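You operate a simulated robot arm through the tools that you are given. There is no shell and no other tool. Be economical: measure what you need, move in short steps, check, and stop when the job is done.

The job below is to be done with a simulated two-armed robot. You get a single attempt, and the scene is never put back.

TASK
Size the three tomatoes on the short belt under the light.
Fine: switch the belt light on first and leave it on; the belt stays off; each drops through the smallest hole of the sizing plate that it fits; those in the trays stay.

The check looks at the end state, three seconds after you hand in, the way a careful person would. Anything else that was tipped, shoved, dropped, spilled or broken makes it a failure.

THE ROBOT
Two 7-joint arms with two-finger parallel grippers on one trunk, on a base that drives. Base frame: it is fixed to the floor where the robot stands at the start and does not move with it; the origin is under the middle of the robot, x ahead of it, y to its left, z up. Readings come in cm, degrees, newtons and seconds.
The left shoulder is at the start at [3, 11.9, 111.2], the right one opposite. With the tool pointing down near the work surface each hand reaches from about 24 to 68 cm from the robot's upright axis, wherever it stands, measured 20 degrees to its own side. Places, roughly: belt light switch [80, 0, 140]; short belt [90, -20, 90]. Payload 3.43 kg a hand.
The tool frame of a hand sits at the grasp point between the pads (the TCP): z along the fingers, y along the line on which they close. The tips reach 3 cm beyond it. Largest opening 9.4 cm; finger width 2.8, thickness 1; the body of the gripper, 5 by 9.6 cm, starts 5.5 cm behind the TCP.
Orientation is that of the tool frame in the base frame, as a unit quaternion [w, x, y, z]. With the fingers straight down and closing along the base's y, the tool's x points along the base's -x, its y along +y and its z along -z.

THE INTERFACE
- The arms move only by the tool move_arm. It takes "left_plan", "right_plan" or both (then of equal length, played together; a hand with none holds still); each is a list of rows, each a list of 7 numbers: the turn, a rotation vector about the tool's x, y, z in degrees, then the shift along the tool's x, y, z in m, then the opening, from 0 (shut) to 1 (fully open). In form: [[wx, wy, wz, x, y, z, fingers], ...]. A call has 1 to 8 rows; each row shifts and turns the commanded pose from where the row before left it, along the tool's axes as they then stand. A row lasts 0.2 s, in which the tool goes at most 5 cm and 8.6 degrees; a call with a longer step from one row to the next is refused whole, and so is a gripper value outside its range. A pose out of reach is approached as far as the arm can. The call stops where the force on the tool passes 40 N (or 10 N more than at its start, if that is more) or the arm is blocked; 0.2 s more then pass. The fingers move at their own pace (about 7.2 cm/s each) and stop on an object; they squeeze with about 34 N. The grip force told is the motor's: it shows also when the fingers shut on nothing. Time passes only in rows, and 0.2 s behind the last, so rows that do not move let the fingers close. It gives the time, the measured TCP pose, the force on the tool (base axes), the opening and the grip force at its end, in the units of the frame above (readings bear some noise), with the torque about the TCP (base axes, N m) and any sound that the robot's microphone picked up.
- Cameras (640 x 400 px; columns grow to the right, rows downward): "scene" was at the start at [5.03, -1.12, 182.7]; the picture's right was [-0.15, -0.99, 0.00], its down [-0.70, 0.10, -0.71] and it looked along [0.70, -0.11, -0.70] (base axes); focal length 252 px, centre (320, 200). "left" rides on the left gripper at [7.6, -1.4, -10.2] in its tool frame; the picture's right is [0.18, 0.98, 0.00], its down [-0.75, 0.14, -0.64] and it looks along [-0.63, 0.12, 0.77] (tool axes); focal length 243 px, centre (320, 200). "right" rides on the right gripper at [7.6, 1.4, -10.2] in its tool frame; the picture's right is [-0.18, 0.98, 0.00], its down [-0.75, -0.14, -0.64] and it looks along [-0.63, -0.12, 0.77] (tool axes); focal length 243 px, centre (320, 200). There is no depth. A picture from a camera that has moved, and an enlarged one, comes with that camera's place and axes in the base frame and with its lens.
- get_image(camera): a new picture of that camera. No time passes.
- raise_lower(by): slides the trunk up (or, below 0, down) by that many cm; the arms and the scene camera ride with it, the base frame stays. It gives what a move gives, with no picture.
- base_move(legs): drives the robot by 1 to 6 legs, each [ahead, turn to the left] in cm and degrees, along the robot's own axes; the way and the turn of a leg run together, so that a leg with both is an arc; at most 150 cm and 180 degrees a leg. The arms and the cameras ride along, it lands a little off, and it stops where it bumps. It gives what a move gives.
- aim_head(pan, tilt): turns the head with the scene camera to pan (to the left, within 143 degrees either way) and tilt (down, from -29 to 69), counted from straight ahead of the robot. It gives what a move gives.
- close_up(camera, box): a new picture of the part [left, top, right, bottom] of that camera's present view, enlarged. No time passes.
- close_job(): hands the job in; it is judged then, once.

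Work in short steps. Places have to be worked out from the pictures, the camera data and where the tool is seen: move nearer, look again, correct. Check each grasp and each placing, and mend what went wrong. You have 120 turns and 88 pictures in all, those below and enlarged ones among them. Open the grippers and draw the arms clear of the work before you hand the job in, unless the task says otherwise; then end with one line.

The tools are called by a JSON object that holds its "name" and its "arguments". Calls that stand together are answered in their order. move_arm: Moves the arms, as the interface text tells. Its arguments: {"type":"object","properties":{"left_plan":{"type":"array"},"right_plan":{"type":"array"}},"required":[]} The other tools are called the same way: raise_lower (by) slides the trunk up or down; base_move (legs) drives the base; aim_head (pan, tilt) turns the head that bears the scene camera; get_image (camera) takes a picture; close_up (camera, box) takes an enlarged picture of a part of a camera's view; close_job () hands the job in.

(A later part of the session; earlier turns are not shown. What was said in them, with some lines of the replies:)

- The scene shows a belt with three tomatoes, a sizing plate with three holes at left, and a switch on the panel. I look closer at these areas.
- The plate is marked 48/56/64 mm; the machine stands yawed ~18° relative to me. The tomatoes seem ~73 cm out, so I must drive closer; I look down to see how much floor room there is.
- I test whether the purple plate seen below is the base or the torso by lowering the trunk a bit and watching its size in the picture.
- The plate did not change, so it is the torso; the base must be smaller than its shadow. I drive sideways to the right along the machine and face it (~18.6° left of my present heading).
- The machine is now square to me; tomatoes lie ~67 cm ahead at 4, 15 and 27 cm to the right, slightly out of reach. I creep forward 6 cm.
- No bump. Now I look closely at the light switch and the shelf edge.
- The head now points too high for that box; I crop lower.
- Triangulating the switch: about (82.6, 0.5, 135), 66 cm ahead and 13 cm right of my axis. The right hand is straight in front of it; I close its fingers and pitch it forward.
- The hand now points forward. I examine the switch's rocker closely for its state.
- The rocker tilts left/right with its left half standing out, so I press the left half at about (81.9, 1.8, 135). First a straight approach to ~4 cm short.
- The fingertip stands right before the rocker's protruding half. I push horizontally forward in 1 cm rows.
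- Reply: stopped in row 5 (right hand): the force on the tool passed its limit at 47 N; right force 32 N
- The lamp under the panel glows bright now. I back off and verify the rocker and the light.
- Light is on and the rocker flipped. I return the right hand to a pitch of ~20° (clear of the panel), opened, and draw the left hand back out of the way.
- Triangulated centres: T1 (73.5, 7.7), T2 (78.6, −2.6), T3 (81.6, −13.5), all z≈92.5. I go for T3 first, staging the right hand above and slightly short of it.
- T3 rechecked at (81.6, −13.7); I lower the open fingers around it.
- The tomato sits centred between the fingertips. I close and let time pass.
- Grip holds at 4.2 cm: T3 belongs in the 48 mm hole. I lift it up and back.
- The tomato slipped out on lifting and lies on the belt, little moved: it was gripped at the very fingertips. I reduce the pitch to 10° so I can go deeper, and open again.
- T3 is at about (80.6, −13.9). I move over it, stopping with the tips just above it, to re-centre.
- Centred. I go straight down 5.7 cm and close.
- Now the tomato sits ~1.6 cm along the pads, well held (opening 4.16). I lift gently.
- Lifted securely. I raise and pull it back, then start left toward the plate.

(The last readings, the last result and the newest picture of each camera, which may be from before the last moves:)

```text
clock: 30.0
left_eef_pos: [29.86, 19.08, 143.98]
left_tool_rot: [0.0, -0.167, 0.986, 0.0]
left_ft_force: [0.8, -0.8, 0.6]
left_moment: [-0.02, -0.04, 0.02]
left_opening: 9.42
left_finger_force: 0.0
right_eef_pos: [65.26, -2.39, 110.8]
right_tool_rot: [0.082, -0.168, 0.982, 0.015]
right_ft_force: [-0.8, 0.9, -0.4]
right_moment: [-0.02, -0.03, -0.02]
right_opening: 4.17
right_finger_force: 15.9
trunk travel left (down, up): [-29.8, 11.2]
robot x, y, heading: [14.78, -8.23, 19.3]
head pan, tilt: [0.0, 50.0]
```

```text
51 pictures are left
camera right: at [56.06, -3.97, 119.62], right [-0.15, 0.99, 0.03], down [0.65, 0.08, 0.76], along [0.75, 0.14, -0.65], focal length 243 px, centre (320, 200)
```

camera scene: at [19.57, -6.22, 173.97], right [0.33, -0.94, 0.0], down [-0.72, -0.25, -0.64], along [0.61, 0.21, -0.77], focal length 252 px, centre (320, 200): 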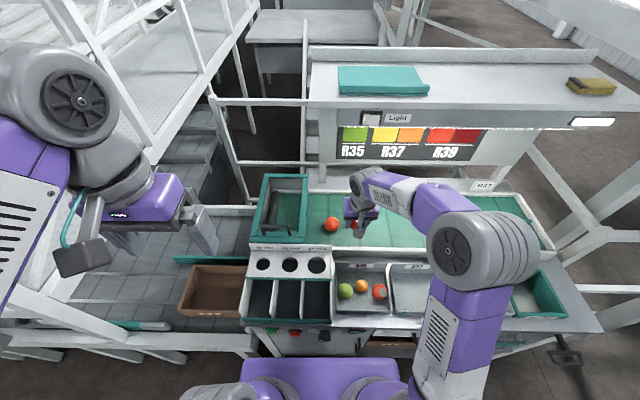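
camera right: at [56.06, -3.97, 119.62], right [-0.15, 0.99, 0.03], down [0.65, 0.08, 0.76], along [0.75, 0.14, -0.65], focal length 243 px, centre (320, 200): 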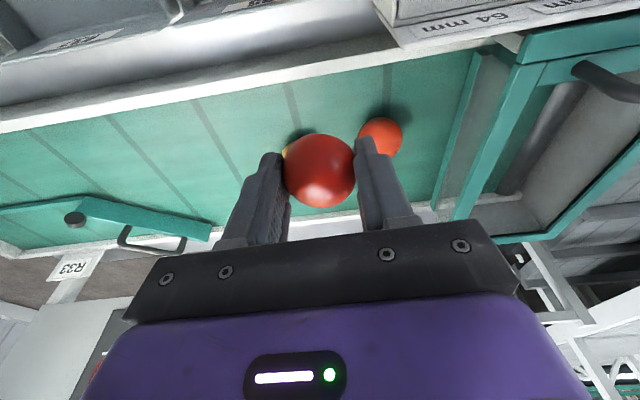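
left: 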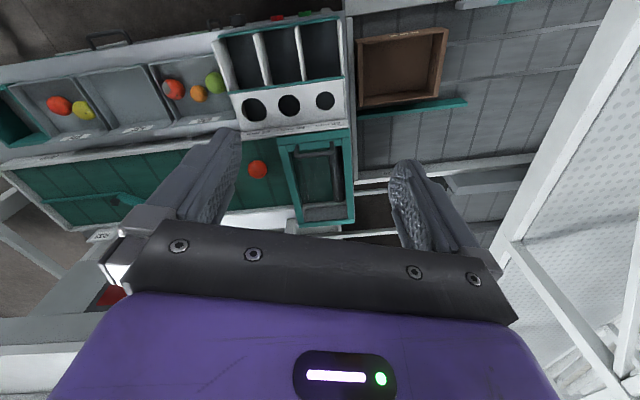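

Still held. I carry it left and somewhat back to see the plate's holes ahead.

{"name": "move_arm", "arguments": {"right_plan": [[0, 0, 0, 0.015, 0.038, -0.002, 0], [0, 0, 0, 0.015, 0.038, -0.002, 0], [0, 0, 0, 0.015, 0.038, -0.002, 0], [0, 0, 0, 0.015, 0.038, -0.002, 0], [0, 0, 0, 0.015, 0.038, -0.002, 0], [0, 0, 0, 0.015, 0.038, -0.002, 0], [0, 0, 0, 0.015, 0.038, -0.002, 0], [0, 0, 0, 0.015, 0.038, -0.002, 0]]}}

{"name": "get_image", "arguments": {"camera": "scene"}}

{"name": "get_image", "arguments": {"camera": "right"}}

```text
clock: 31.8
left_eef_pos: [29.82, 19.15, 143.96]
left_tool_rot: [0.0, -0.167, 0.986, -0.001]
left_ft_force: [0.3, 0.4, -0.4]
left_moment: [0.0, 0.0, 0.01]
left_opening: 9.4
left_finger_force: 0.1
right_eef_pos: [43.85, 22.34, 110.53]
right_tool_rot: [0.082, -0.167, 0.982, 0.014]
right_ft_force: [-0.5, 0.1, -0.2]
right_moment: [-0.03, 0.03, -0.01]
right_opening: 4.17
right_finger_force: 16.2
trunk travel left (down, up): [-29.8, 11.2]
robot x, y, heading: [15.42, -8.02, 19.0]
head pan, tilt: [0.0, 50.0]
```

```text
50 pictures are left
camera scene: at [19.52, -6.21, 173.97], right [0.33, -0.94, 0.0], down [-0.72, -0.25, -0.64], along [0.61, 0.21, -0.77], focal length 252 px, centre (320, 200)
```

scene: 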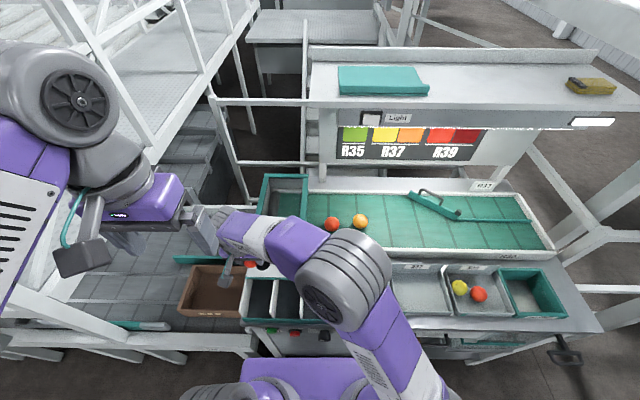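

```text
49 pictures are left
camera right: at [34.64, 20.81, 119.17], right [-0.15, 0.99, 0.03], down [0.65, 0.08, 0.76], along [0.75, 0.14, -0.65], focal length 243 px, centre (320, 200)
```

right: 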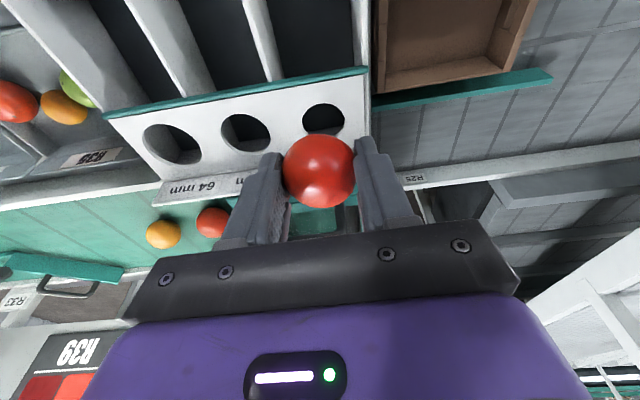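

All three holes are visible: 48 at (50.0, 24.6), 56 at (52.5, 15.4), 64 at (55.6, 6.2), z≈93.6. I place T3 over the 48 hole, higher first, and shift the left hand further aside.

{"name": "move_arm", "arguments": {"right_plan": [[0, 0, 0, -0.0165, 0.0003, 0.028, 0], [0, 0, 0, -0.0165, 0.0003, 0.028, 0], [0, 0, 0, -0.0165, 0.0003, 0.028, 0]], "left_plan": [[0, 0, 0, 0, 0.035, -0.015, 1], [0, 0, 0, 0, 0.035, -0.015, 1], [0, 0, 0, 0, 0.035, -0.015, 1]]}}

{"name": "get_image", "arguments": {"camera": "right"}}

{"name": "close_up", "arguments": {"camera": "scene", "box": [180, 190, 340, 290]}}

```text
clock: 32.6
left_eef_pos: [29.19, 25.91, 145.71]
left_tool_rot: [0.0, -0.165, 0.986, -0.001]
left_ft_force: [0.1, 1.0, 1.2]
left_moment: [0.02, 0.01, 0.01]
left_opening: 9.4
left_finger_force: 0.0
left hand out of reach, approached as far as the arm can: row 2, 3
right_eef_pos: [49.83, 24.75, 102.95]
right_tool_rot: [0.081, -0.167, 0.983, 0.014]
right_ft_force: [-0.4, 0.8, -0.8]
right_moment: [-0.04, 0.03, -0.04]
right_opening: 4.16
right_finger_force: 16.1
trunk travel left (down, up): [-29.8, 11.2]
robot x, y, heading: [15.46, -7.97, 19.2]
head pan, tilt: [0.0, 50.0]
```

```text
48 pictures are left
camera right: at [40.68, 23.22, 111.66], right [-0.15, 0.99, 0.03], down [0.65, 0.08, 0.76], along [0.75, 0.14, -0.65], focal length 243 px, centre (320, 200)
```

right: 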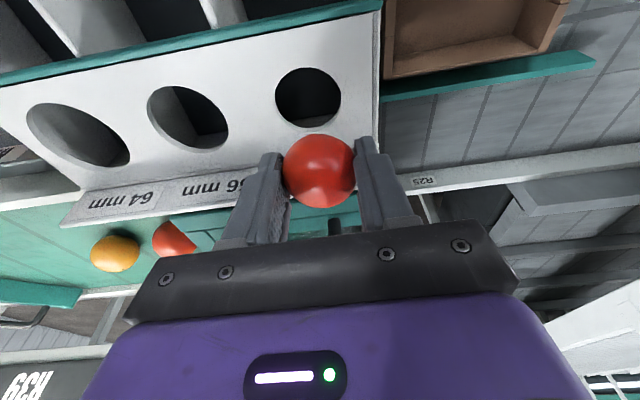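

```text
4.00 times, centred on (260, 240) of scene
camera zoom: at [19.69, -5.99, 173.96], right [0.33, -0.94, 0.0], down [-0.72, -0.25, -0.64], along [0.61, 0.21, -0.77], focal length 1009 px, centre (560, 40)
```

zoom: 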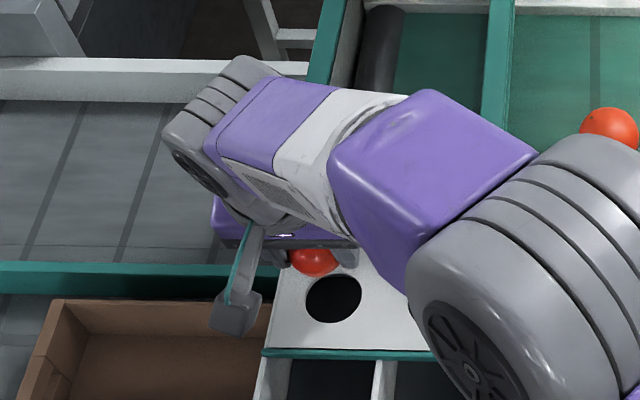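

Tomato is over the hole but ~0.6 cm too far forward and 0.4 cm too far left. I correct while lowering 3.5 cm.

{"name": "move_arm", "arguments": {"right_plan": [[0, 0, 0, 0.0058, -0.0018, 0.0168, 0], [0, 0, 0, 0.0058, -0.0018, 0.0168, 0], [0, 0, 0, 0, 0, 0, 0]]}}

{"name": "get_image", "arguments": {"camera": "right"}}

{"name": "close_up", "arguments": {"camera": "scene", "box": [220, 230, 300, 280]}}

```text
clock: 33.4
left_eef_pos: [29.25, 25.61, 145.87]
left_tool_rot: [0.0, -0.166, 0.986, 0.0]
left_ft_force: [0.3, 0.0, 0.1]
left_moment: [-0.01, 0.01, 0.0]
left_opening: 9.39
left_finger_force: 0.0
right_eef_pos: [49.18, 23.96, 99.62]
right_tool_rot: [0.082, -0.166, 0.983, 0.015]
right_ft_force: [1.0, -0.8, -0.2]
right_moment: [0.02, -0.01, -0.02]
right_opening: 4.2
right_finger_force: 16.1
trunk travel left (down, up): [-29.8, 11.2]
robot x, y, heading: [14.81, -8.2, 19.3]
head pan, tilt: [0.0, 50.0]
```

```text
46 pictures are left
camera right: at [40.21, 22.38, 108.26], right [-0.15, 0.99, 0.03], down [0.65, 0.08, 0.76], along [0.75, 0.14, -0.65], focal length 243 px, centre (320, 200)
```

right: 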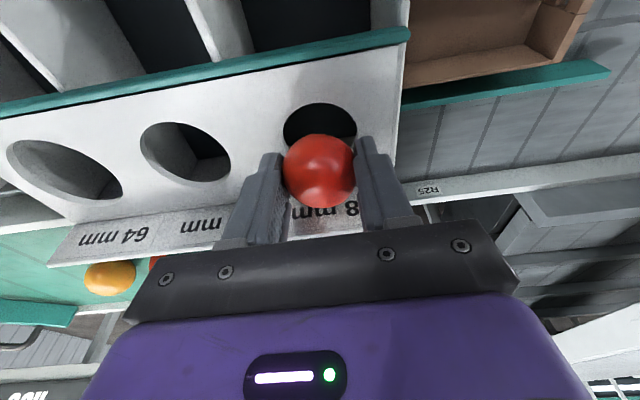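

```text
8.00 times, centred on (260, 255) of scene
camera zoom: at [19.68, -6.3, 173.97], right [0.33, -0.94, 0.0], down [-0.72, -0.25, -0.64], along [0.61, 0.21, -0.77], focal length 2018 px, centre (800, -240)
```

zoom: 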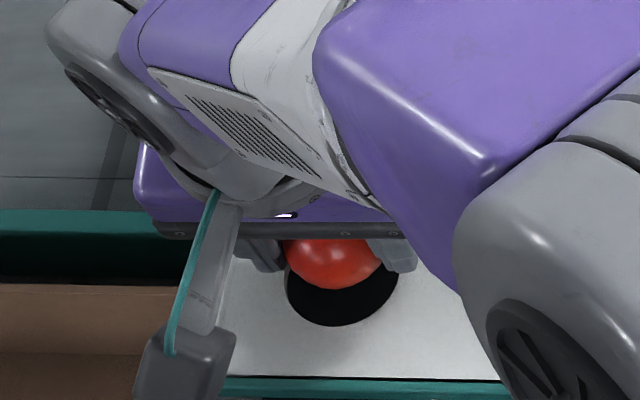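

Close: need ~0.5 cm forward and ~0.2 cm left. I adjust and lower 2.2 cm so the tomato's bottom enters the hole.

{"name": "move_arm", "arguments": {"right_plan": [[0, 0, 0, -0.0049, 0.0022, 0.0008, 0], [0, 0, 0, 0.0018, 0, 0.0108, 0], [0, 0, 0, 0.0018, 0, 0.0108, 0], [0, 0, 0, 0, 0, 0, 0]]}}

{"name": "get_image", "arguments": {"camera": "right"}}

{"name": "close_up", "arguments": {"camera": "scene", "box": [220, 230, 300, 280]}}

```text
clock: 34.2
left_eef_pos: [29.06, 25.53, 145.81]
left_tool_rot: [0.001, -0.167, 0.986, 0.0]
left_ft_force: [0.1, 0.3, 0.4]
left_moment: [-0.08, 0.04, 0.02]
left_opening: 9.42
left_finger_force: 0.0
right_eef_pos: [49.71, 24.44, 98.62]
right_tool_rot: [0.084, -0.167, 0.982, 0.017]
right_ft_force: [-10.3, -13.8, 21.8]
right_moment: [-0.64, 0.48, -0.07]
right_opening: 4.15
right_finger_force: 16.2
trunk travel left (down, up): [-29.8, 11.2]
robot x, y, heading: [15.15, -8.1, 19.2]
head pan, tilt: [0.0, 50.0]
stopped in row 3 (right hand): the force on the tool passed its limit at 47 N (the readings are from after the stop); the commanded pose is now the measured one
```

```text
44 pictures are left
camera right: at [40.57, 22.78, 107.26], right [-0.15, 0.99, 0.04], down [0.65, 0.07, 0.76], along [0.75, 0.14, -0.65], focal length 243 px, centre (320, 200)
```

right: 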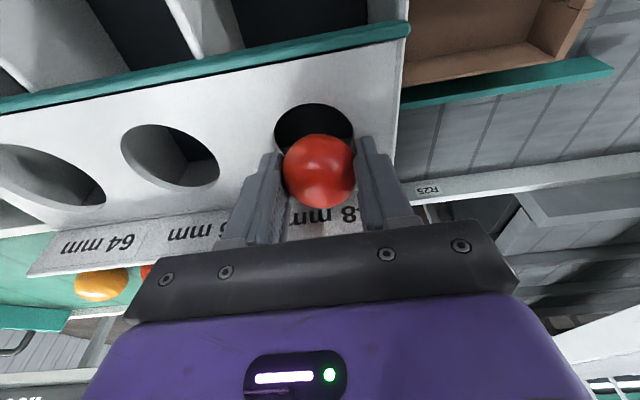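

```text
8.00 times, centred on (260, 255) of scene
camera zoom: at [19.55, -6.44, 173.98], right [0.33, -0.94, 0.0], down [-0.72, -0.25, -0.64], along [0.61, 0.21, -0.77], focal length 2018 px, centre (800, -240)
```

zoom: 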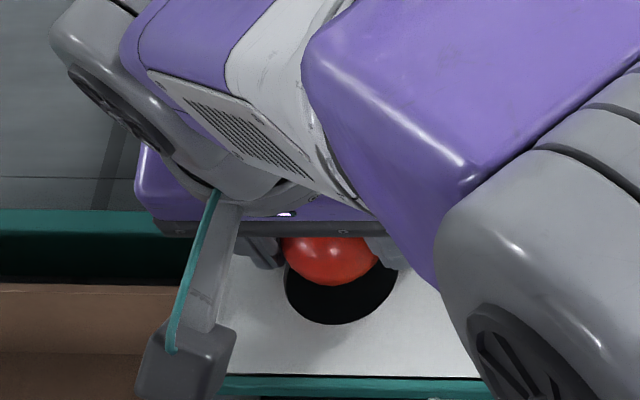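

The stop's force pushes the tomato back and right, i.e. it sits on the far rim: the plate is ~95 cm high, so the hole is ~0.8 cm nearer to me. I raise 0.8 cm, shift back 0.85 and right 0.15.

{"name": "move_arm", "arguments": {"right_plan": [[0, 0, 0, -0.0013, 0, -0.0079, 0], [0, 0, 0, 0.0084, -0.0015, -0.0014, 0], [0, 0, 0, 0, 0, 0, 0]]}}

{"name": "close_up", "arguments": {"camera": "right", "box": [220, 80, 420, 205]}}

{"name": "close_up", "arguments": {"camera": "scene", "box": [220, 230, 300, 280]}}

```text
clock: 35.0
left_eef_pos: [29.23, 25.55, 145.74]
left_tool_rot: [0.0, -0.167, 0.986, 0.0]
left_ft_force: [0.0, 0.2, 0.5]
left_moment: [-0.01, 0.04, 0.01]
left_opening: 9.41
left_finger_force: 0.0
right_eef_pos: [49.1, 24.09, 99.12]
right_tool_rot: [0.084, -0.167, 0.982, 0.018]
right_ft_force: [0.7, 0.1, -0.2]
right_moment: [-0.02, -0.02, 0.03]
right_opening: 4.15
right_finger_force: 15.7
trunk travel left (down, up): [-29.8, 11.2]
robot x, y, heading: [15.13, -7.99, 19.4]
head pan, tilt: [0.0, 50.0]
```

```text
3.20 times, centred on (320, 142) of right
camera zoom: at [39.99, 22.47, 107.82], right [-0.15, 0.99, 0.04], down [0.64, 0.07, 0.76], along [0.75, 0.14, -0.65], focal length 776 px, centre (320, 384)
```

zoom: 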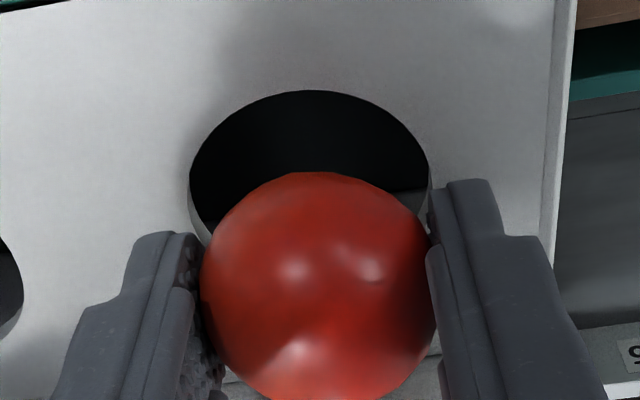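

```text
8.00 times, centred on (260, 255) of scene
camera zoom: at [19.68, -6.32, 173.97], right [0.33, -0.94, 0.0], down [-0.72, -0.25, -0.64], along [0.61, 0.21, -0.77], focal length 2018 px, centre (800, -240)
```

zoom: 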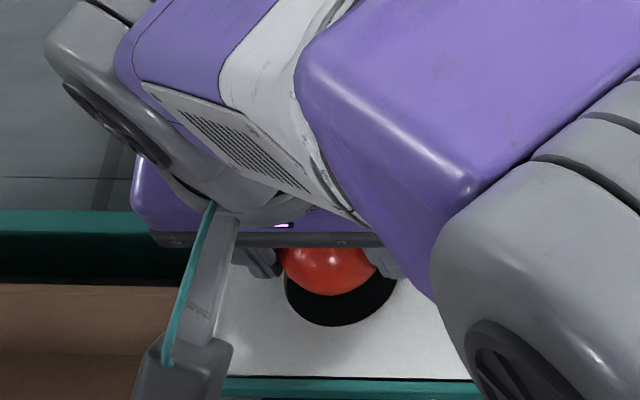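

Using the 48 mm hole's apparent size: hole centre (49.1, 24.15, 94.85), tomato centre (49.4, 24.25, 97.4). I shift 0.3 cm back, lower 0.7, and open slowly.

{"name": "move_arm", "arguments": {"right_plan": [[0, 0, 0, 0.003, 0, -0.0005, 0], [0, 0, 0, 0.0012, 0, 0.0069, 0], [0, 0, 0, 0, 0, 0, 0], [0, 0, 0, 0, 0, 0, 0.55], [0, 0, 0, 0, 0, 0, 0.6], [0, 0, 0, 0, 0, 0, 0.7]]}}

{"name": "close_up", "arguments": {"camera": "right", "box": [160, 0, 480, 200]}}

```text
clock: 36.4
left_eef_pos: [29.0, 25.56, 145.79]
left_tool_rot: [0.001, -0.166, 0.986, 0.0]
left_ft_force: [0.1, -0.2, -0.5]
left_moment: [-0.02, -0.02, 0.01]
left_opening: 9.42
left_finger_force: 0.1
right_eef_pos: [48.6, 24.16, 98.61]
right_tool_rot: [0.086, -0.167, 0.982, 0.02]
right_ft_force: [-5.2, 13.9, 15.6]
right_moment: [-0.04, 0.12, -0.1]
right_opening: 5.76
right_finger_force: 0.0
trunk travel left (down, up): [-29.8, 11.2]
robot x, y, heading: [15.15, -7.8, 19.1]
head pan, tilt: [0.0, 50.0]
```

```text
2.00 times, centred on (320, 100) of right
camera zoom: at [39.47, 22.57, 107.27], right [-0.16, 0.99, 0.04], down [0.64, 0.07, 0.76], along [0.75, 0.15, -0.64], focal length 485 px, centre (320, 400)
```

zoom: 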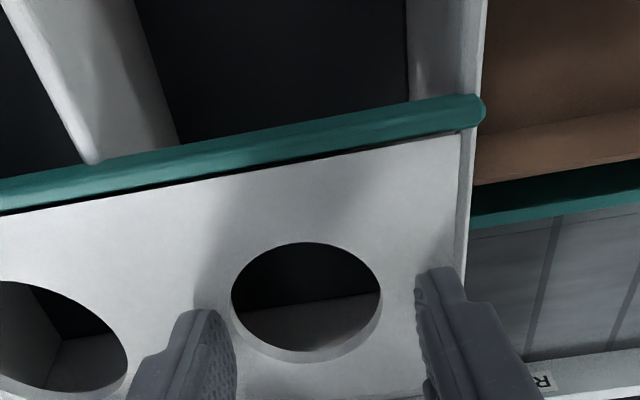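

The tomato is gone through the hole; the fingers touch the plate a little. I raise straight up and check.

{"name": "move_arm", "arguments": {"right_plan": [[0, 0, 0, -0.003, 0, -0.02, 0.6], [0, 0, 0, -0.006, 0, -0.04, 0.6], [0, 0, 0, -0.006, 0, -0.04, 0.6], [0, 0, 0, -0.006, 0, -0.04, 0.6]]}}

{"name": "get_image", "arguments": {"camera": "right"}}

{"name": "close_up", "arguments": {"camera": "scene", "box": [210, 200, 370, 350]}}

```text
clock: 37.4
left_eef_pos: [29.2, 25.51, 145.76]
left_tool_rot: [0.0, -0.167, 0.986, 0.001]
left_ft_force: [-1.1, 0.8, 0.0]
left_moment: [-0.02, 0.0, -0.03]
left_opening: 9.4
left_finger_force: 0.0
right_eef_pos: [48.54, 23.74, 112.61]
right_tool_rot: [0.084, -0.167, 0.982, 0.017]
right_ft_force: [0.3, -0.6, -0.4]
right_moment: [0.02, -0.01, -0.01]
right_opening: 5.63
right_finger_force: 0.0
trunk travel left (down, up): [-29.8, 11.2]
robot x, y, heading: [14.99, -7.92, 19.1]
head pan, tilt: [0.0, 50.0]
```

```text
39 pictures are left
camera right: at [39.4, 22.08, 121.25], right [-0.15, 0.99, 0.04], down [0.64, 0.07, 0.76], along [0.75, 0.14, -0.65], focal length 243 px, centre (320, 200)
```

right: 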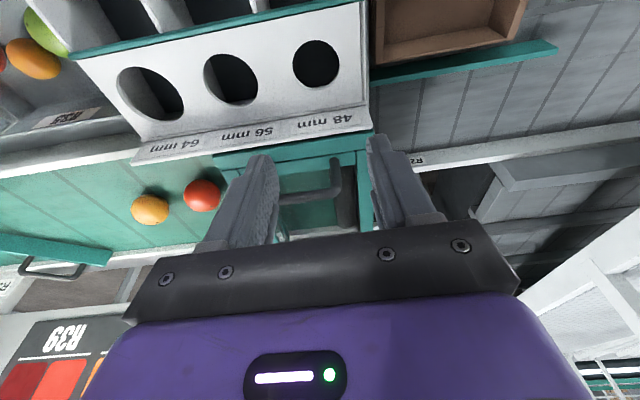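

```text
2.67 times, centred on (290, 275) of scene
camera zoom: at [19.55, -6.39, 173.97], right [0.33, -0.94, 0.0], down [-0.72, -0.25, -0.64], along [0.61, 0.21, -0.77], focal length 673 px, centre (400, 0)
```

zoom: 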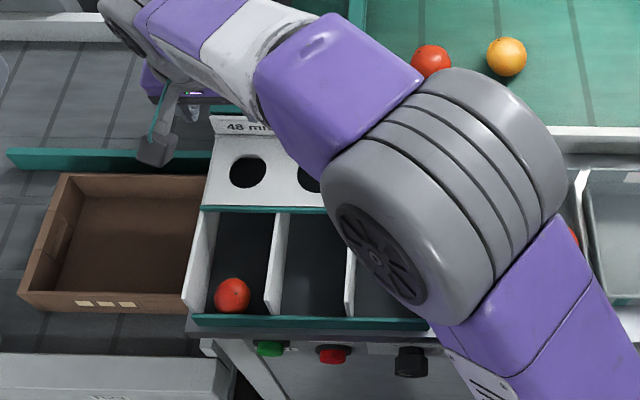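

T3 lies in the 48 mm compartment. Next I go to T1 (≈73.4, 7.7), staying high over the bin.

{"name": "move_arm", "arguments": {"right_plan": [[0, 0, 0, -0.0222, -0.029, 0.0038, 0.85], [0, 0, 0, -0.0222, -0.029, 0.0038, 0.85], [0, 0, 0, -0.0222, -0.029, 0.0038, 0.85], [0, 0, 0, -0.0222, -0.029, 0.0038, 0.85], [0, 0, 0, -0.0222, -0.029, 0.0038, 0.85], [0, 0, 0, -0.0222, -0.029, 0.0038, 0.85], [0, 0, 0, -0.0222, -0.029, 0.0038, 0.85], [0, 0, 0, -0.0222, -0.029, 0.0038, 0.85]]}}

{"name": "get_image", "arguments": {"camera": "right"}}

```text
clock: 39.2
left_eef_pos: [29.15, 25.55, 145.79]
left_tool_rot: [0.001, -0.167, 0.986, 0.001]
left_ft_force: [0.3, -0.7, -0.4]
left_moment: [-0.01, -0.02, 0.0]
left_opening: 9.41
left_finger_force: 0.0
right_eef_pos: [73.19, 7.8, 112.58]
right_tool_rot: [0.084, -0.166, 0.982, 0.017]
right_ft_force: [0.4, -0.5, 0.5]
right_moment: [-0.01, 0.02, 0.0]
right_opening: 7.98
right_finger_force: 0.1
trunk travel left (down, up): [-29.8, 11.2]
robot x, y, heading: [15.52, -8.23, 19.2]
head pan, tilt: [0.0, 50.0]
```

```text
37 pictures are left
camera right: at [64.08, 6.11, 121.23], right [-0.15, 0.99, 0.04], down [0.64, 0.07, 0.76], along [0.75, 0.14, -0.65], focal length 243 px, centre (320, 200)
```

right: 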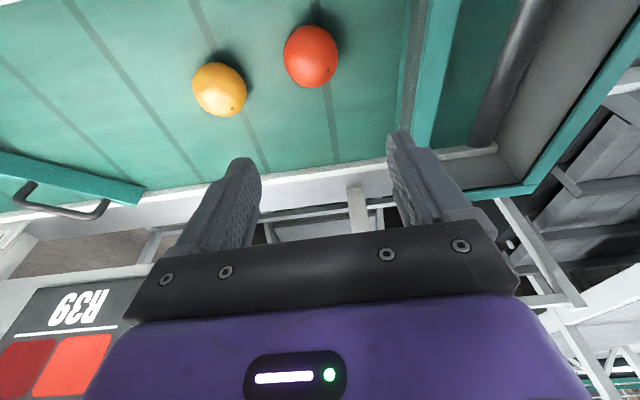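

T1 at (73.9, 7.7); the bin wall is ~7.5 cm to its left, enough for the finger. I descend to just above it and look again.

{"name": "move_arm", "arguments": {"right_plan": [[0, 0, 0, 0.0051, -0.0011, 0.0384, 0.82], [0, 0, 0, 0.0051, -0.0011, 0.0384, 0.82], [0, 0, 0, 0.0051, -0.0011, 0.0384, 0.82]]}}

{"name": "get_image", "arguments": {"camera": "right"}}

```text
clock: 40.0
left_eef_pos: [29.31, 25.58, 145.81]
left_tool_rot: [0.001, -0.167, 0.986, 0.0]
left_ft_force: [0.3, 1.0, 0.8]
left_moment: [0.02, -0.02, 0.0]
left_opening: 9.41
left_finger_force: 0.1
right_eef_pos: [73.81, 7.9, 100.84]
right_tool_rot: [0.084, -0.167, 0.982, 0.019]
right_ft_force: [-0.2, -0.6, 0.1]
right_moment: [-0.02, 0.02, 0.0]
right_opening: 7.71
right_finger_force: 0.1
trunk travel left (down, up): [-29.8, 11.2]
robot x, y, heading: [14.98, -7.75, 19.0]
head pan, tilt: [0.0, 50.0]
```

```text
36 pictures are left
camera right: at [64.58, 6.18, 109.47], right [-0.15, 0.99, 0.04], down [0.64, 0.07, 0.76], along [0.75, 0.14, -0.65], focal length 243 px, centre (320, 200)
```

right: 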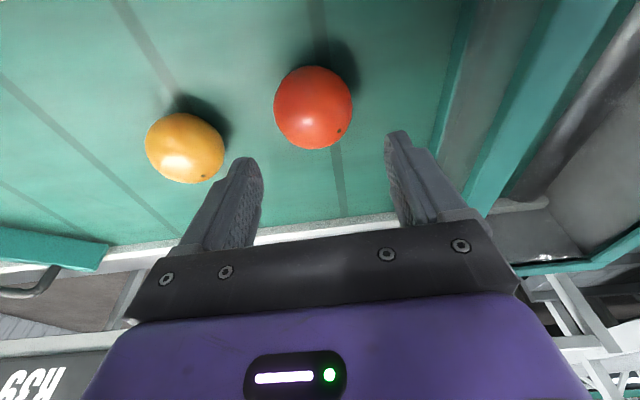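

Aligned within 0.3 cm; descending around T1 and closing.

{"name": "move_arm", "arguments": {"right_plan": [[0, 0, 0, 0.005, -0.0006, 0.0228, 0.82], [0, 0, 0, 0.005, -0.0006, 0.0228, 0.82], [0, 0, 0, 0.005, -0.0006, 0.0228, 0.82], [0, 0, 0, 0, 0, 0, 0.5], [0, 0, 0, 0, 0, 0, 0.2], [0, 0, 0, 0, 0, 0, 0], [0, 0, 0, 0, 0, 0, 0]]}}

{"name": "close_up", "arguments": {"camera": "right", "box": [160, 80, 480, 280]}}

```text
clock: 41.6
left_eef_pos: [29.22, 25.6, 145.79]
left_tool_rot: [0.0, -0.167, 0.986, 0.0]
left_ft_force: [0.6, -0.5, 0.5]
left_moment: [-0.01, 0.0, 0.0]
left_opening: 9.37
left_finger_force: 0.0
right_eef_pos: [73.51, 7.55, 93.9]
right_tool_rot: [0.085, -0.167, 0.982, 0.018]
right_ft_force: [-0.6, 0.5, 0.8]
right_moment: [0.01, 0.04, 0.0]
right_opening: 5.93
right_finger_force: 15.7
trunk travel left (down, up): [-29.8, 11.2]
robot x, y, heading: [15.44, -7.93, 19.2]
head pan, tilt: [0.0, 50.0]
```

```text
2.00 times, centred on (320, 180) of right
camera zoom: at [64.3, 5.86, 102.6], right [-0.15, 0.99, 0.04], down [0.64, 0.07, 0.76], along [0.75, 0.14, -0.65], focal length 485 px, centre (320, 240)
```

zoom: 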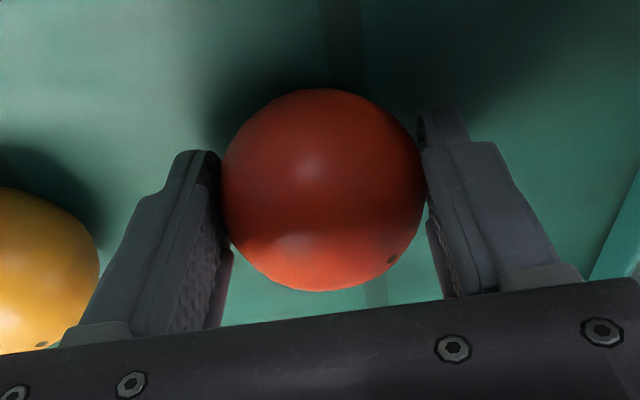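

Opening 5.93 cm: T1 is ~59 mm, so the 64 hole. I lift carefully, then carry back toward it.

{"name": "move_arm", "arguments": {"right_plan": [[0, 0, 0, -0.0017, 0, -0.0099, 0], [0, 0, 0, -0.0033, 0, -0.0197, 0], [0, 0, 0, -0.0067, 0, -0.0394, 0], [0, 0, 0, -0.0067, 0, -0.0394, 0], [0, 0, 0, 0.042, 0.014, -0.007, 0], [0, 0, 0, 0.042, 0.014, -0.007, 0], [0, 0, 0, 0.042, 0.014, -0.007, 0], [0, 0, 0, 0.042, 0.014, -0.007, 0]]}}

{"name": "get_image", "arguments": {"camera": "right"}}

```text
clock: 43.4
left_eef_pos: [29.17, 25.49, 145.75]
left_tool_rot: [0.001, -0.167, 0.986, 0.0]
left_ft_force: [-0.1, -0.8, 0.0]
left_moment: [0.01, -0.01, -0.02]
left_opening: 9.43
left_finger_force: 0.0
right_eef_pos: [55.3, 7.22, 104.83]
right_tool_rot: [0.086, -0.167, 0.982, 0.018]
right_ft_force: [0.6, 0.8, -1.3]
right_moment: [-0.02, 0.02, 0.03]
right_opening: 5.89
right_finger_force: 16.3
trunk travel left (down, up): [-29.8, 11.2]
robot x, y, heading: [14.87, -8.16, 19.4]
head pan, tilt: [0.0, 50.0]
```

```text
34 pictures are left
camera right: at [46.21, 5.55, 113.56], right [-0.15, 0.99, 0.04], down [0.64, 0.07, 0.76], along [0.75, 0.14, -0.65], focal length 243 px, centre (320, 200)
```

right: 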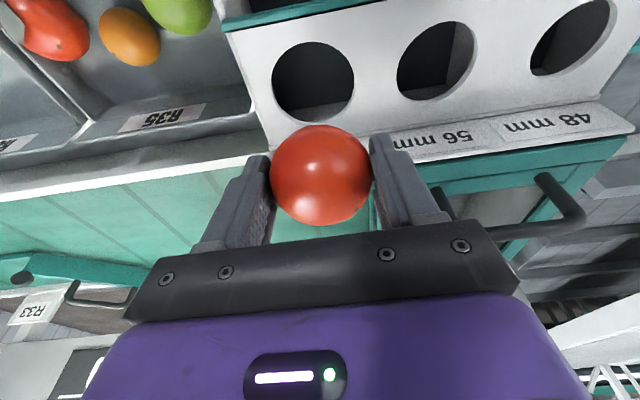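

The 64 hole centre is about (54.45, 7.0); the tomato is ~1.3 cm too far forward. I correct and lower 4.4 cm.

{"name": "move_arm", "arguments": {"right_plan": [[0, 0, 0, 0.01, 0, 0.0206, 0], [0, 0, 0, 0.01, 0, 0.0206, 0], [0, 0, 0, 0, 0, 0, 0]]}}

{"name": "close_up", "arguments": {"camera": "right", "box": [200, 60, 440, 210]}}

{"name": "close_up", "arguments": {"camera": "scene", "box": [260, 220, 360, 282]}}

```text
clock: 44.2
left_eef_pos: [29.22, 25.6, 145.81]
left_tool_rot: [0.0, -0.167, 0.986, 0.0]
left_ft_force: [0.0, 0.0, 0.6]
left_moment: [0.04, 0.03, 0.01]
left_opening: 9.42
left_finger_force: 0.0
right_eef_pos: [54.29, 6.71, 100.45]
right_tool_rot: [0.085, -0.167, 0.982, 0.018]
right_ft_force: [0.5, 0.1, -2.1]
right_moment: [0.01, -0.01, -0.02]
right_opening: 5.9
right_finger_force: 16.4
trunk travel left (down, up): [-29.8, 11.2]
robot x, y, heading: [15.37, -7.93, 19.2]
head pan, tilt: [0.0, 50.0]
```

```text
2.67 times, centred on (320, 135) of right
camera zoom: at [45.13, 5.1, 109.09], right [-0.15, 0.99, 0.04], down [0.64, 0.07, 0.76], along [0.75, 0.14, -0.65], focal length 647 px, centre (320, 373)
```

zoom: 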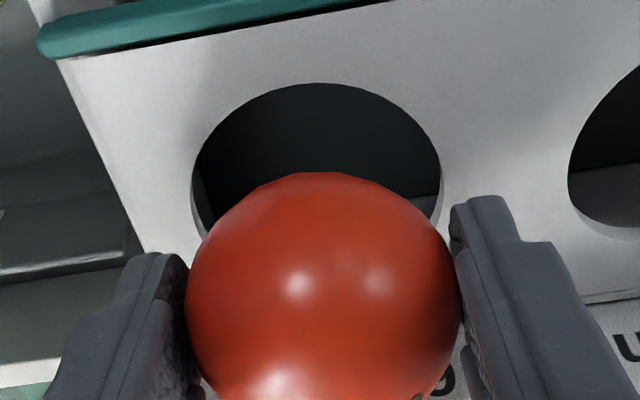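

```text
6.40 times, centred on (310, 251) of scene
camera zoom: at [19.62, -6.37, 173.97], right [0.33, -0.94, 0.0], down [-0.72, -0.25, -0.64], along [0.61, 0.21, -0.77], focal length 1615 px, centre (384, -126)
```

zoom: 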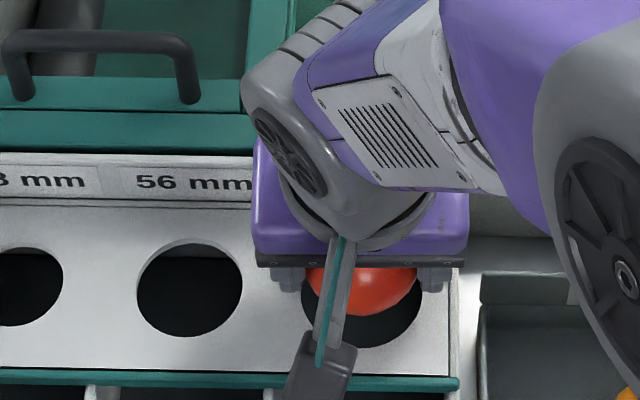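

Aligned within 0.1 cm (hole (54.5, 7.0), tomato (54.6, 7.0)). I lower 1.6 cm and release.

{"name": "move_arm", "arguments": {"right_plan": [[0, 0, 0, 0.0018, 0, 0.0078, 0], [0, 0, 0, 0.0018, 0, 0.0078, 0], [0, 0, 0, 0, 0, 0, 0], [0, 0, 0, 0, 0, 0, 0.72], [0, 0, 0, 0, 0, 0, 0.8], [0, 0, 0, 0, 0, 0, 0.8]]}}

{"name": "get_image", "arguments": {"camera": "right"}}

```text
clock: 45.6
left_eef_pos: [29.13, 25.59, 145.88]
left_tool_rot: [0.0, -0.167, 0.986, 0.0]
left_ft_force: [-0.4, 0.4, 0.2]
left_moment: [0.02, -0.02, 0.04]
left_opening: 9.4
left_finger_force: 0.0
right_eef_pos: [54.22, 6.8, 98.76]
right_tool_rot: [0.084, -0.167, 0.982, 0.018]
right_ft_force: [-0.1, 0.1, 0.0]
right_moment: [0.0, -0.01, 0.0]
right_opening: 7.51
right_finger_force: 0.0
trunk travel left (down, up): [-29.8, 11.2]
robot x, y, heading: [15.3, -8.08, 19.4]
head pan, tilt: [0.0, 50.0]
```

```text
31 pictures are left
camera right: at [45.07, 5.1, 107.52], right [-0.15, 0.99, 0.04], down [0.64, 0.07, 0.76], along [0.75, 0.14, -0.65], focal length 243 px, centre (320, 200)
```

right: 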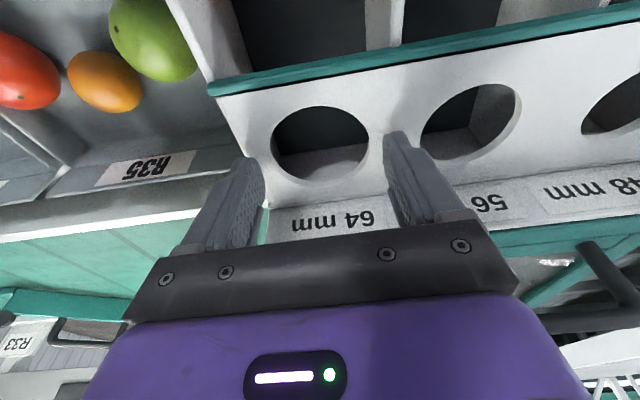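

T1 fell through the 64 hole. I raise and head for T2 (≈78.3, −2.3).

{"name": "move_arm", "arguments": {"right_plan": [[0, 0, 0, -0.0072, 0, -0.0424, 0.8], [0, 0, 0, -0.0072, 0, -0.0424, 0.82], [0, 0, 0, -0.0072, 0, -0.0424, 0.85], [0, 0, 0, -0.0365, -0.031, 0.0062, 0.85], [0, 0, 0, -0.0365, -0.031, 0.0062, 0.85], [0, 0, 0, -0.0365, -0.031, 0.0062, 0.85], [0, 0, 0, -0.0365, -0.031, 0.0062, 0.85], [0, 0, 0, -0.0365, -0.031, 0.0062, 0.85]]}}

{"name": "get_image", "arguments": {"camera": "right"}}

{"name": "close_up", "arguments": {"camera": "scene", "box": [220, 230, 400, 350]}}

```text
clock: 47.4
left_eef_pos: [29.24, 25.53, 145.81]
left_tool_rot: [0.0, -0.166, 0.986, 0.0]
left_ft_force: [0.4, -0.1, -0.8]
left_moment: [0.02, 0.02, 0.01]
left_opening: 9.42
left_finger_force: 0.1
right_eef_pos: [77.02, -2.02, 111.6]
right_tool_rot: [0.083, -0.168, 0.982, 0.019]
right_ft_force: [0.6, -0.1, 0.0]
right_moment: [0.0, 0.04, 0.02]
right_opening: 8.02
right_finger_force: 0.0
trunk travel left (down, up): [-29.8, 11.2]
robot x, y, heading: [15.08, -7.95, 19.1]
head pan, tilt: [0.0, 50.0]
```

```text
30 pictures are left
camera right: at [67.83, -3.67, 120.27], right [-0.15, 0.99, 0.04], down [0.65, 0.07, 0.76], along [0.75, 0.14, -0.65], focal length 243 px, centre (320, 200)
```

right: 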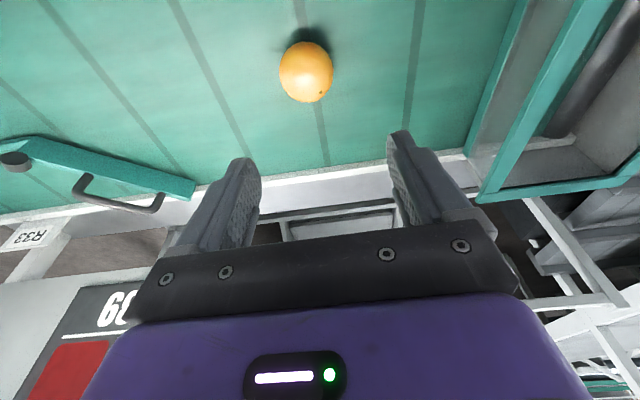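

```text
3.33 times, centred on (310, 290) of scene
camera zoom: at [19.81, -6.4, 173.97], right [0.33, -0.94, 0.0], down [-0.72, -0.25, -0.64], along [0.61, 0.21, -0.77], focal length 841 px, centre (353, -100)
```

zoom: 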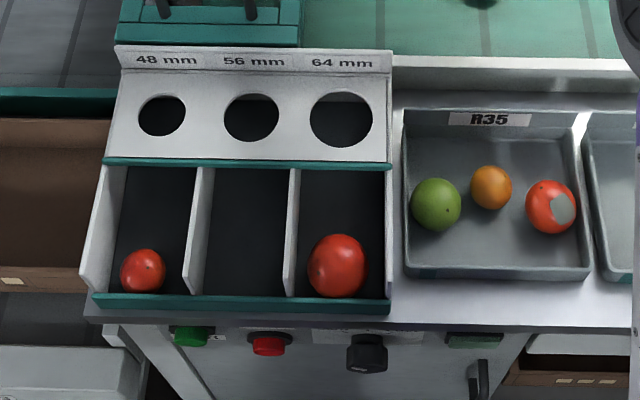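

Both tomatoes lie in their compartments. T2 at (78.85, −2.45); I descend above it.

{"name": "move_arm", "arguments": {"right_plan": [[0, 0, 0, 0.0014, -0.0033, 0.0356, 0.82], [0, 0, 0, 0.0014, -0.0033, 0.0356, 0.82], [0, 0, 0, 0.0014, -0.0033, 0.0356, 0.82]]}}

{"name": "get_image", "arguments": {"camera": "right"}}

```text
clock: 48.2
left_eef_pos: [29.24, 25.6, 145.78]
left_tool_rot: [-0.001, -0.167, 0.986, 0.0]
left_ft_force: [0.3, -0.1, -0.3]
left_moment: [-0.01, 0.01, 0.02]
left_opening: 9.4
left_finger_force: 0.1
right_eef_pos: [78.57, -2.15, 101.07]
right_tool_rot: [0.086, -0.167, 0.982, 0.019]
right_ft_force: [0.1, -0.8, -0.3]
right_moment: [0.01, -0.01, -0.06]
right_opening: 7.73
right_finger_force: 0.1
trunk travel left (down, up): [-29.8, 11.2]
robot x, y, heading: [14.89, -7.82, 19.3]
head pan, tilt: [0.0, 50.0]
```

```text
28 pictures are left
camera right: at [69.47, -3.88, 109.7], right [-0.15, 0.99, 0.04], down [0.64, 0.07, 0.76], along [0.75, 0.14, -0.65], focal length 243 px, centre (320, 200)
```

right: 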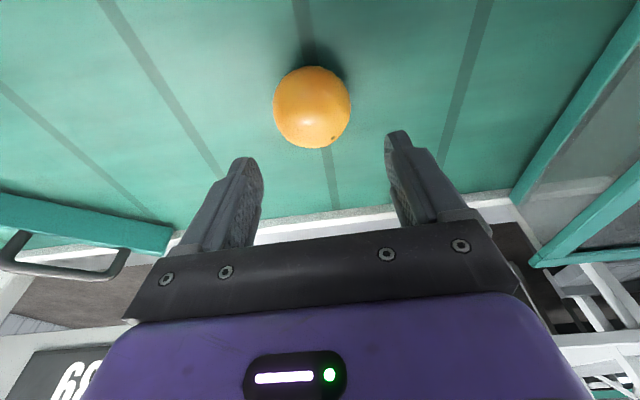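

Well aligned; I lower around T2 and close to measure it.

{"name": "move_arm", "arguments": {"right_plan": [[0, 0, 0, 0.0043, -0.0009, 0.024, 0.82], [0, 0, 0, 0.0043, -0.0009, 0.024, 0.82], [0, 0, 0, 0.0043, -0.0009, 0.024, 0.82], [0, 0, 0, 0, 0, 0, 0.5], [0, 0, 0, 0, 0, 0, 0.2], [0, 0, 0, 0, 0, 0, 0], [0, 0, 0, 0, 0, 0, 0]]}}

{"name": "close_up", "arguments": {"camera": "right", "box": [160, 80, 480, 280]}}

```text
clock: 49.8
left_eef_pos: [29.2, 25.57, 145.7]
left_tool_rot: [0.0, -0.167, 0.986, 0.001]
left_ft_force: [0.0, 0.0, -0.1]
left_moment: [-0.02, 0.0, 0.02]
left_opening: 9.38
left_finger_force: 0.2
right_eef_pos: [78.6, -2.5, 93.85]
right_tool_rot: [0.084, -0.167, 0.982, 0.018]
right_ft_force: [0.0, 0.1, -0.7]
right_moment: [0.01, -0.05, -0.03]
right_opening: 5.95
right_finger_force: 15.7
trunk travel left (down, up): [-29.8, 11.2]
robot x, y, heading: [14.91, -8.0, 19.2]
head pan, tilt: [0.0, 50.0]
```

```text
2.00 times, centred on (320, 180) of right
camera zoom: at [69.41, -4.17, 102.48], right [-0.15, 0.99, 0.04], down [0.64, 0.07, 0.76], along [0.75, 0.14, -0.65], focal length 485 px, centre (320, 240)
```

zoom: 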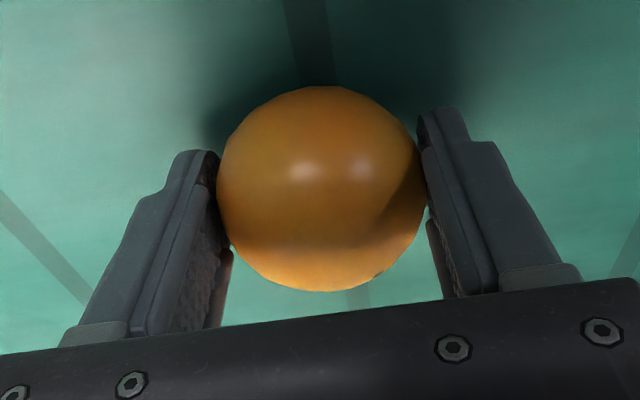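

Opening 5.95 cm: T2 is also ~59–60 mm, too big for 56, so the 64 hole. I lift and carry it there.

{"name": "move_arm", "arguments": {"right_plan": [[0, 0, 0, -0.0017, 0, -0.0099, 0], [0, 0, 0, -0.0033, 0, -0.0197, 0], [0, 0, 0, -0.0075, 0, -0.044, 0], [0, 0, 0, -0.0075, 0, -0.044, 0], [0, 0, 0, 0.0329, 0.028, -0.0056, 0], [0, 0, 0, 0.0329, 0.028, -0.0056, 0], [0, 0, 0, 0.0329, 0.028, -0.0056, 0], [0, 0, 0, 0.0329, 0.028, -0.0056, 0]]}}

```text
clock: 51.6
left_eef_pos: [29.01, 25.65, 145.9]
left_tool_rot: [0.001, -0.167, 0.986, 0.0]
left_ft_force: [-0.3, -1.8, 0.7]
left_moment: [-0.04, -0.04, 0.03]
left_opening: 9.4
left_finger_force: 0.1
right_eef_pos: [61.92, 3.63, 105.79]
right_tool_rot: [0.085, -0.167, 0.982, 0.018]
right_ft_force: [-0.3, 0.0, -0.8]
right_moment: [0.01, 0.0, 0.0]
right_opening: 5.93
right_finger_force: 15.8
trunk travel left (down, up): [-29.8, 11.2]
robot x, y, heading: [15.5, -7.92, 19.1]
head pan, tilt: [0.0, 50.0]
```

Still held (5.93). I go over the 64 hole at the same pose that worked and check.

{"name": "move_arm", "arguments": {"right_plan": [[0, 0, 0, 0.0306, 0.0275, -0.0052, 0], [0, 0, 0, 0.0306, 0.0275, -0.0052, 0], [0, 0, 0, 0.0044, 0, 0.026, 0], [0, 0, 0, 0.0044, 0, 0.026, 0], [0, 0, 0, 0, 0, 0, 0]]}}

{"name": "close_up", "arguments": {"camera": "right", "box": [200, 60, 440, 210]}}

```text
clock: 52.8
left_eef_pos: [29.02, 25.42, 145.86]
left_tool_rot: [0.0, -0.166, 0.986, 0.0]
left_ft_force: [1.5, -0.8, -0.4]
left_moment: [0.01, -0.04, 0.01]
left_opening: 9.42
left_finger_force: 0.1
right_eef_pos: [54.48, 6.8, 100.52]
right_tool_rot: [0.085, -0.166, 0.982, 0.018]
right_ft_force: [0.0, -0.7, -0.7]
right_moment: [0.01, 0.0, -0.02]
right_opening: 5.92
right_finger_force: 16.1
trunk travel left (down, up): [-29.8, 11.2]
robot x, y, heading: [14.92, -8.01, 19.5]
head pan, tilt: [0.0, 50.0]
```

```text
2.67 times, centred on (320, 135) of right
camera zoom: at [45.29, 5.15, 109.17], right [-0.15, 0.99, 0.04], down [0.64, 0.07, 0.76], along [0.75, 0.14, -0.65], focal length 647 px, centre (320, 373)
```

zoom: 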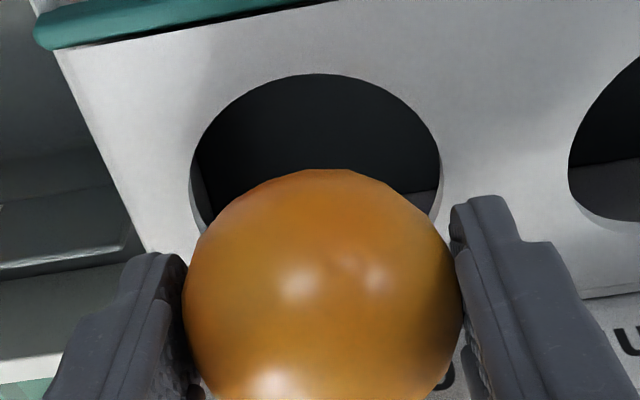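

Almost the same view, ~0.25 cm too far forward. I correct, lower 1.6 cm and release.

{"name": "move_arm", "arguments": {"right_plan": [[0, 0, 0, 0.0029, 0, 0.0076, 0], [0, 0, 0, 0.0029, 0, 0.0076, 0], [0, 0, 0, 0, 0, 0, 0], [0, 0, 0, 0, 0, 0, 0.72], [0, 0, 0, 0, 0, 0, 0.8], [0, 0, 0, 0, 0, 0, 0.8]]}}

{"name": "get_image", "arguments": {"camera": "right"}}

```text
clock: 54.2
left_eef_pos: [29.27, 25.65, 145.86]
left_tool_rot: [0.0, -0.167, 0.986, -0.001]
left_ft_force: [0.4, 0.2, -0.7]
left_moment: [-0.01, -0.01, -0.03]
left_opening: 9.39
left_finger_force: 0.2
right_eef_pos: [54.16, 6.78, 98.93]
right_tool_rot: [0.084, -0.167, 0.982, 0.018]
right_ft_force: [0.1, 0.2, -1.2]
right_moment: [0.0, 0.01, 0.0]
right_opening: 7.53
right_finger_force: 0.0
trunk travel left (down, up): [-29.8, 11.2]
robot x, y, heading: [15.43, -7.91, 19.0]
head pan, tilt: [0.0, 50.0]
```

```text
25 pictures are left
camera right: at [45.03, 5.04, 107.56], right [-0.15, 0.99, 0.04], down [0.64, 0.07, 0.76], along [0.75, 0.14, -0.65], focal length 243 px, centre (320, 200)
```

right: 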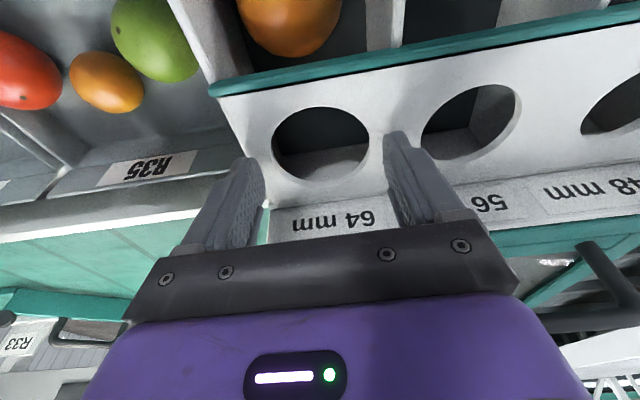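

T2 went through the 64 hole as well. I raise the hand clear and draw it right/back over the free space, then check everything.

{"name": "move_arm", "arguments": {"right_plan": [[0, 0, 0, -0.0065, 0, -0.04, 0.8], [0, 0, 0, -0.0065, 0, -0.044, 0.8], [0, 0, 0, -0.0065, 0, -0.044, 0.8], [0, 0, 0, -0.0065, 0, -0.044, 0.9], [0, 0, 0, -0.0065, 0, -0.044, 0.9], [0, 0, 0, 0, -0.045, -0.01, 1], [0, 0, 0, 0, -0.045, -0.01, 1], [0, 0, 0, 0, -0.045, -0.01, 1]]}}

{"name": "aim_head", "arguments": {"pan": -5, "tilt": 45}}

{"name": "get_image", "arguments": {"camera": "scene"}}

{"name": "close_up", "arguments": {"camera": "scene", "box": [200, 240, 400, 365]}}

```text
clock: 56.0
left_eef_pos: [29.09, 25.53, 145.83]
left_tool_rot: [0.0, -0.166, 0.986, 0.001]
left_ft_force: [-0.3, -0.6, 0.9]
left_moment: [0.05, -0.01, 0.05]
left_opening: 9.41
left_finger_force: 0.1
right_eef_pos: [57.64, -6.8, 123.61]
right_tool_rot: [0.085, -0.167, 0.982, 0.019]
right_ft_force: [0.1, -0.1, -0.3]
right_moment: [0.02, 0.01, -0.02]
right_opening: 9.39
right_finger_force: 0.1
trunk travel left (down, up): [-29.8, 11.2]
robot x, y, heading: [15.18, -7.71, 19.2]
head pan, tilt: [0.0, 50.0]
```

```text
clock: 56.7
left_eef_pos: [29.14, 25.57, 145.73]
left_tool_rot: [0.0, -0.167, 0.986, 0.0]
left_ft_force: [-0.5, 0.4, 0.0]
left_moment: [0.03, 0.0, -0.02]
left_opening: 9.43
left_finger_force: 0.0
right_eef_pos: [57.59, -6.59, 123.58]
right_tool_rot: [0.084, -0.167, 0.982, 0.018]
right_ft_force: [-0.4, -0.4, -0.2]
right_moment: [0.03, -0.01, -0.02]
right_opening: 9.4
right_finger_force: 0.1
trunk travel left (down, up): [-29.8, 11.2]
robot x, y, heading: [15.13, -8.08, 19.1]
head pan, tilt: [-5.0, 45.0]
```

```text
24 pictures are left
camera scene: at [20.24, -6.85, 174.66], right [0.25, -0.97, 0.0], down [-0.69, -0.17, -0.71], along [0.69, 0.17, -0.71], focal length 252 px, centre (320, 200)
```

scene: 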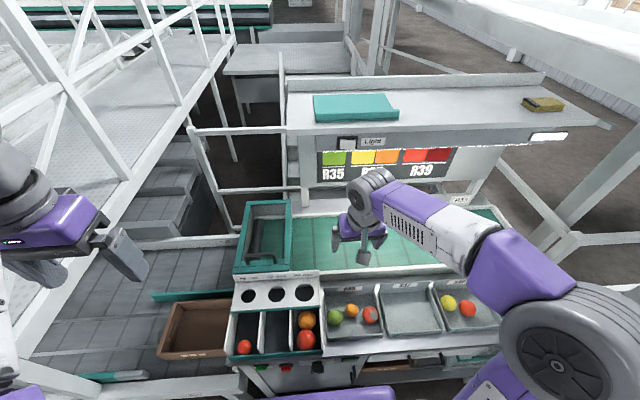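

```text
3.20 times, centred on (300, 302) of scene
camera zoom: at [20.24, -6.85, 174.66], right [0.25, -0.97, 0.0], down [-0.69, -0.17, -0.71], along [0.69, 0.17, -0.71], focal length 807 px, centre (384, -128)
```

zoom: 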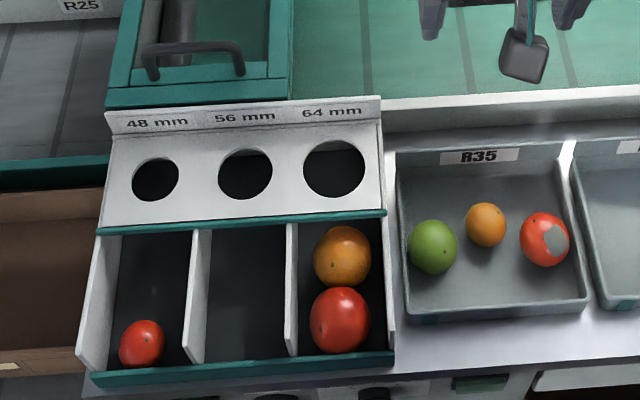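

All three lie in their compartments, the light is on and the trays are untouched. I draw the right arm up and back clear of the work.

{"name": "move_arm", "arguments": {"right_plan": [[0, 0, 0, 0, 0, -0.045, 1], [0, 0, 0, 0, 0, -0.045, 1], [0, 0, 0, 0, 0, -0.045, 1], [0, 0, 0, 0, 0, -0.045, 1], [0, 0, 0, 0.035, -0.015, 0, 1], [0, 0, 0, 0.035, -0.015, 0, 1], [0, 0, 0, 0.035, -0.015, 0, 1], [0, 0, 0, 0.035, -0.015, 0, 1]]}}

{"name": "get_image", "arguments": {"camera": "scene"}}

```text
clock: 58.5
left_eef_pos: [28.99, 25.46, 145.8]
left_tool_rot: [0.001, -0.167, 0.986, 0.0]
left_ft_force: [0.1, 0.1, -0.5]
left_moment: [0.02, 0.0, -0.04]
left_opening: 9.36
left_finger_force: 0.0
right_eef_pos: [43.58, -18.23, 138.67]
right_tool_rot: [0.086, -0.167, 0.982, 0.017]
right_ft_force: [-0.2, 0.5, 0.2]
right_moment: [-0.02, -0.01, -0.01]
right_opening: 9.42
right_finger_force: 0.1
trunk travel left (down, up): [-29.8, 11.2]
robot x, y, heading: [15.21, -7.81, 19.4]
head pan, tilt: [-5.0, 45.0]
```

```text
22 pictures are left
camera scene: at [20.07, -7.03, 174.67], right [0.24, -0.97, 0.0], down [-0.68, -0.17, -0.71], along [0.69, 0.17, -0.71], focal length 252 px, centre (320, 200)
```

scene: 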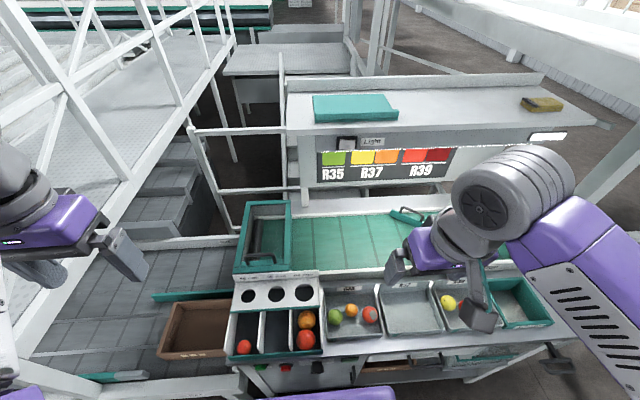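

Everything is in place, the grippers are open and the arms are clear, so I hand in.

{"name": "close_job", "arguments": {}}

```text
The job is handed in.
```

The belt light is on, and all three tomatoes are sized: the smallest (about 42 mm) went through the 48 mm hole, and the other two (about 59 mm) through the 64 mm hole. The belt stayed off and the tray tomatoes were left alone. The 42 mm tomato slipped from the fingers once and dropped back onto the belt. While lowering it, the hand also pressed on the sizing plate at up to 47 N. The pictures after that showed no damage.
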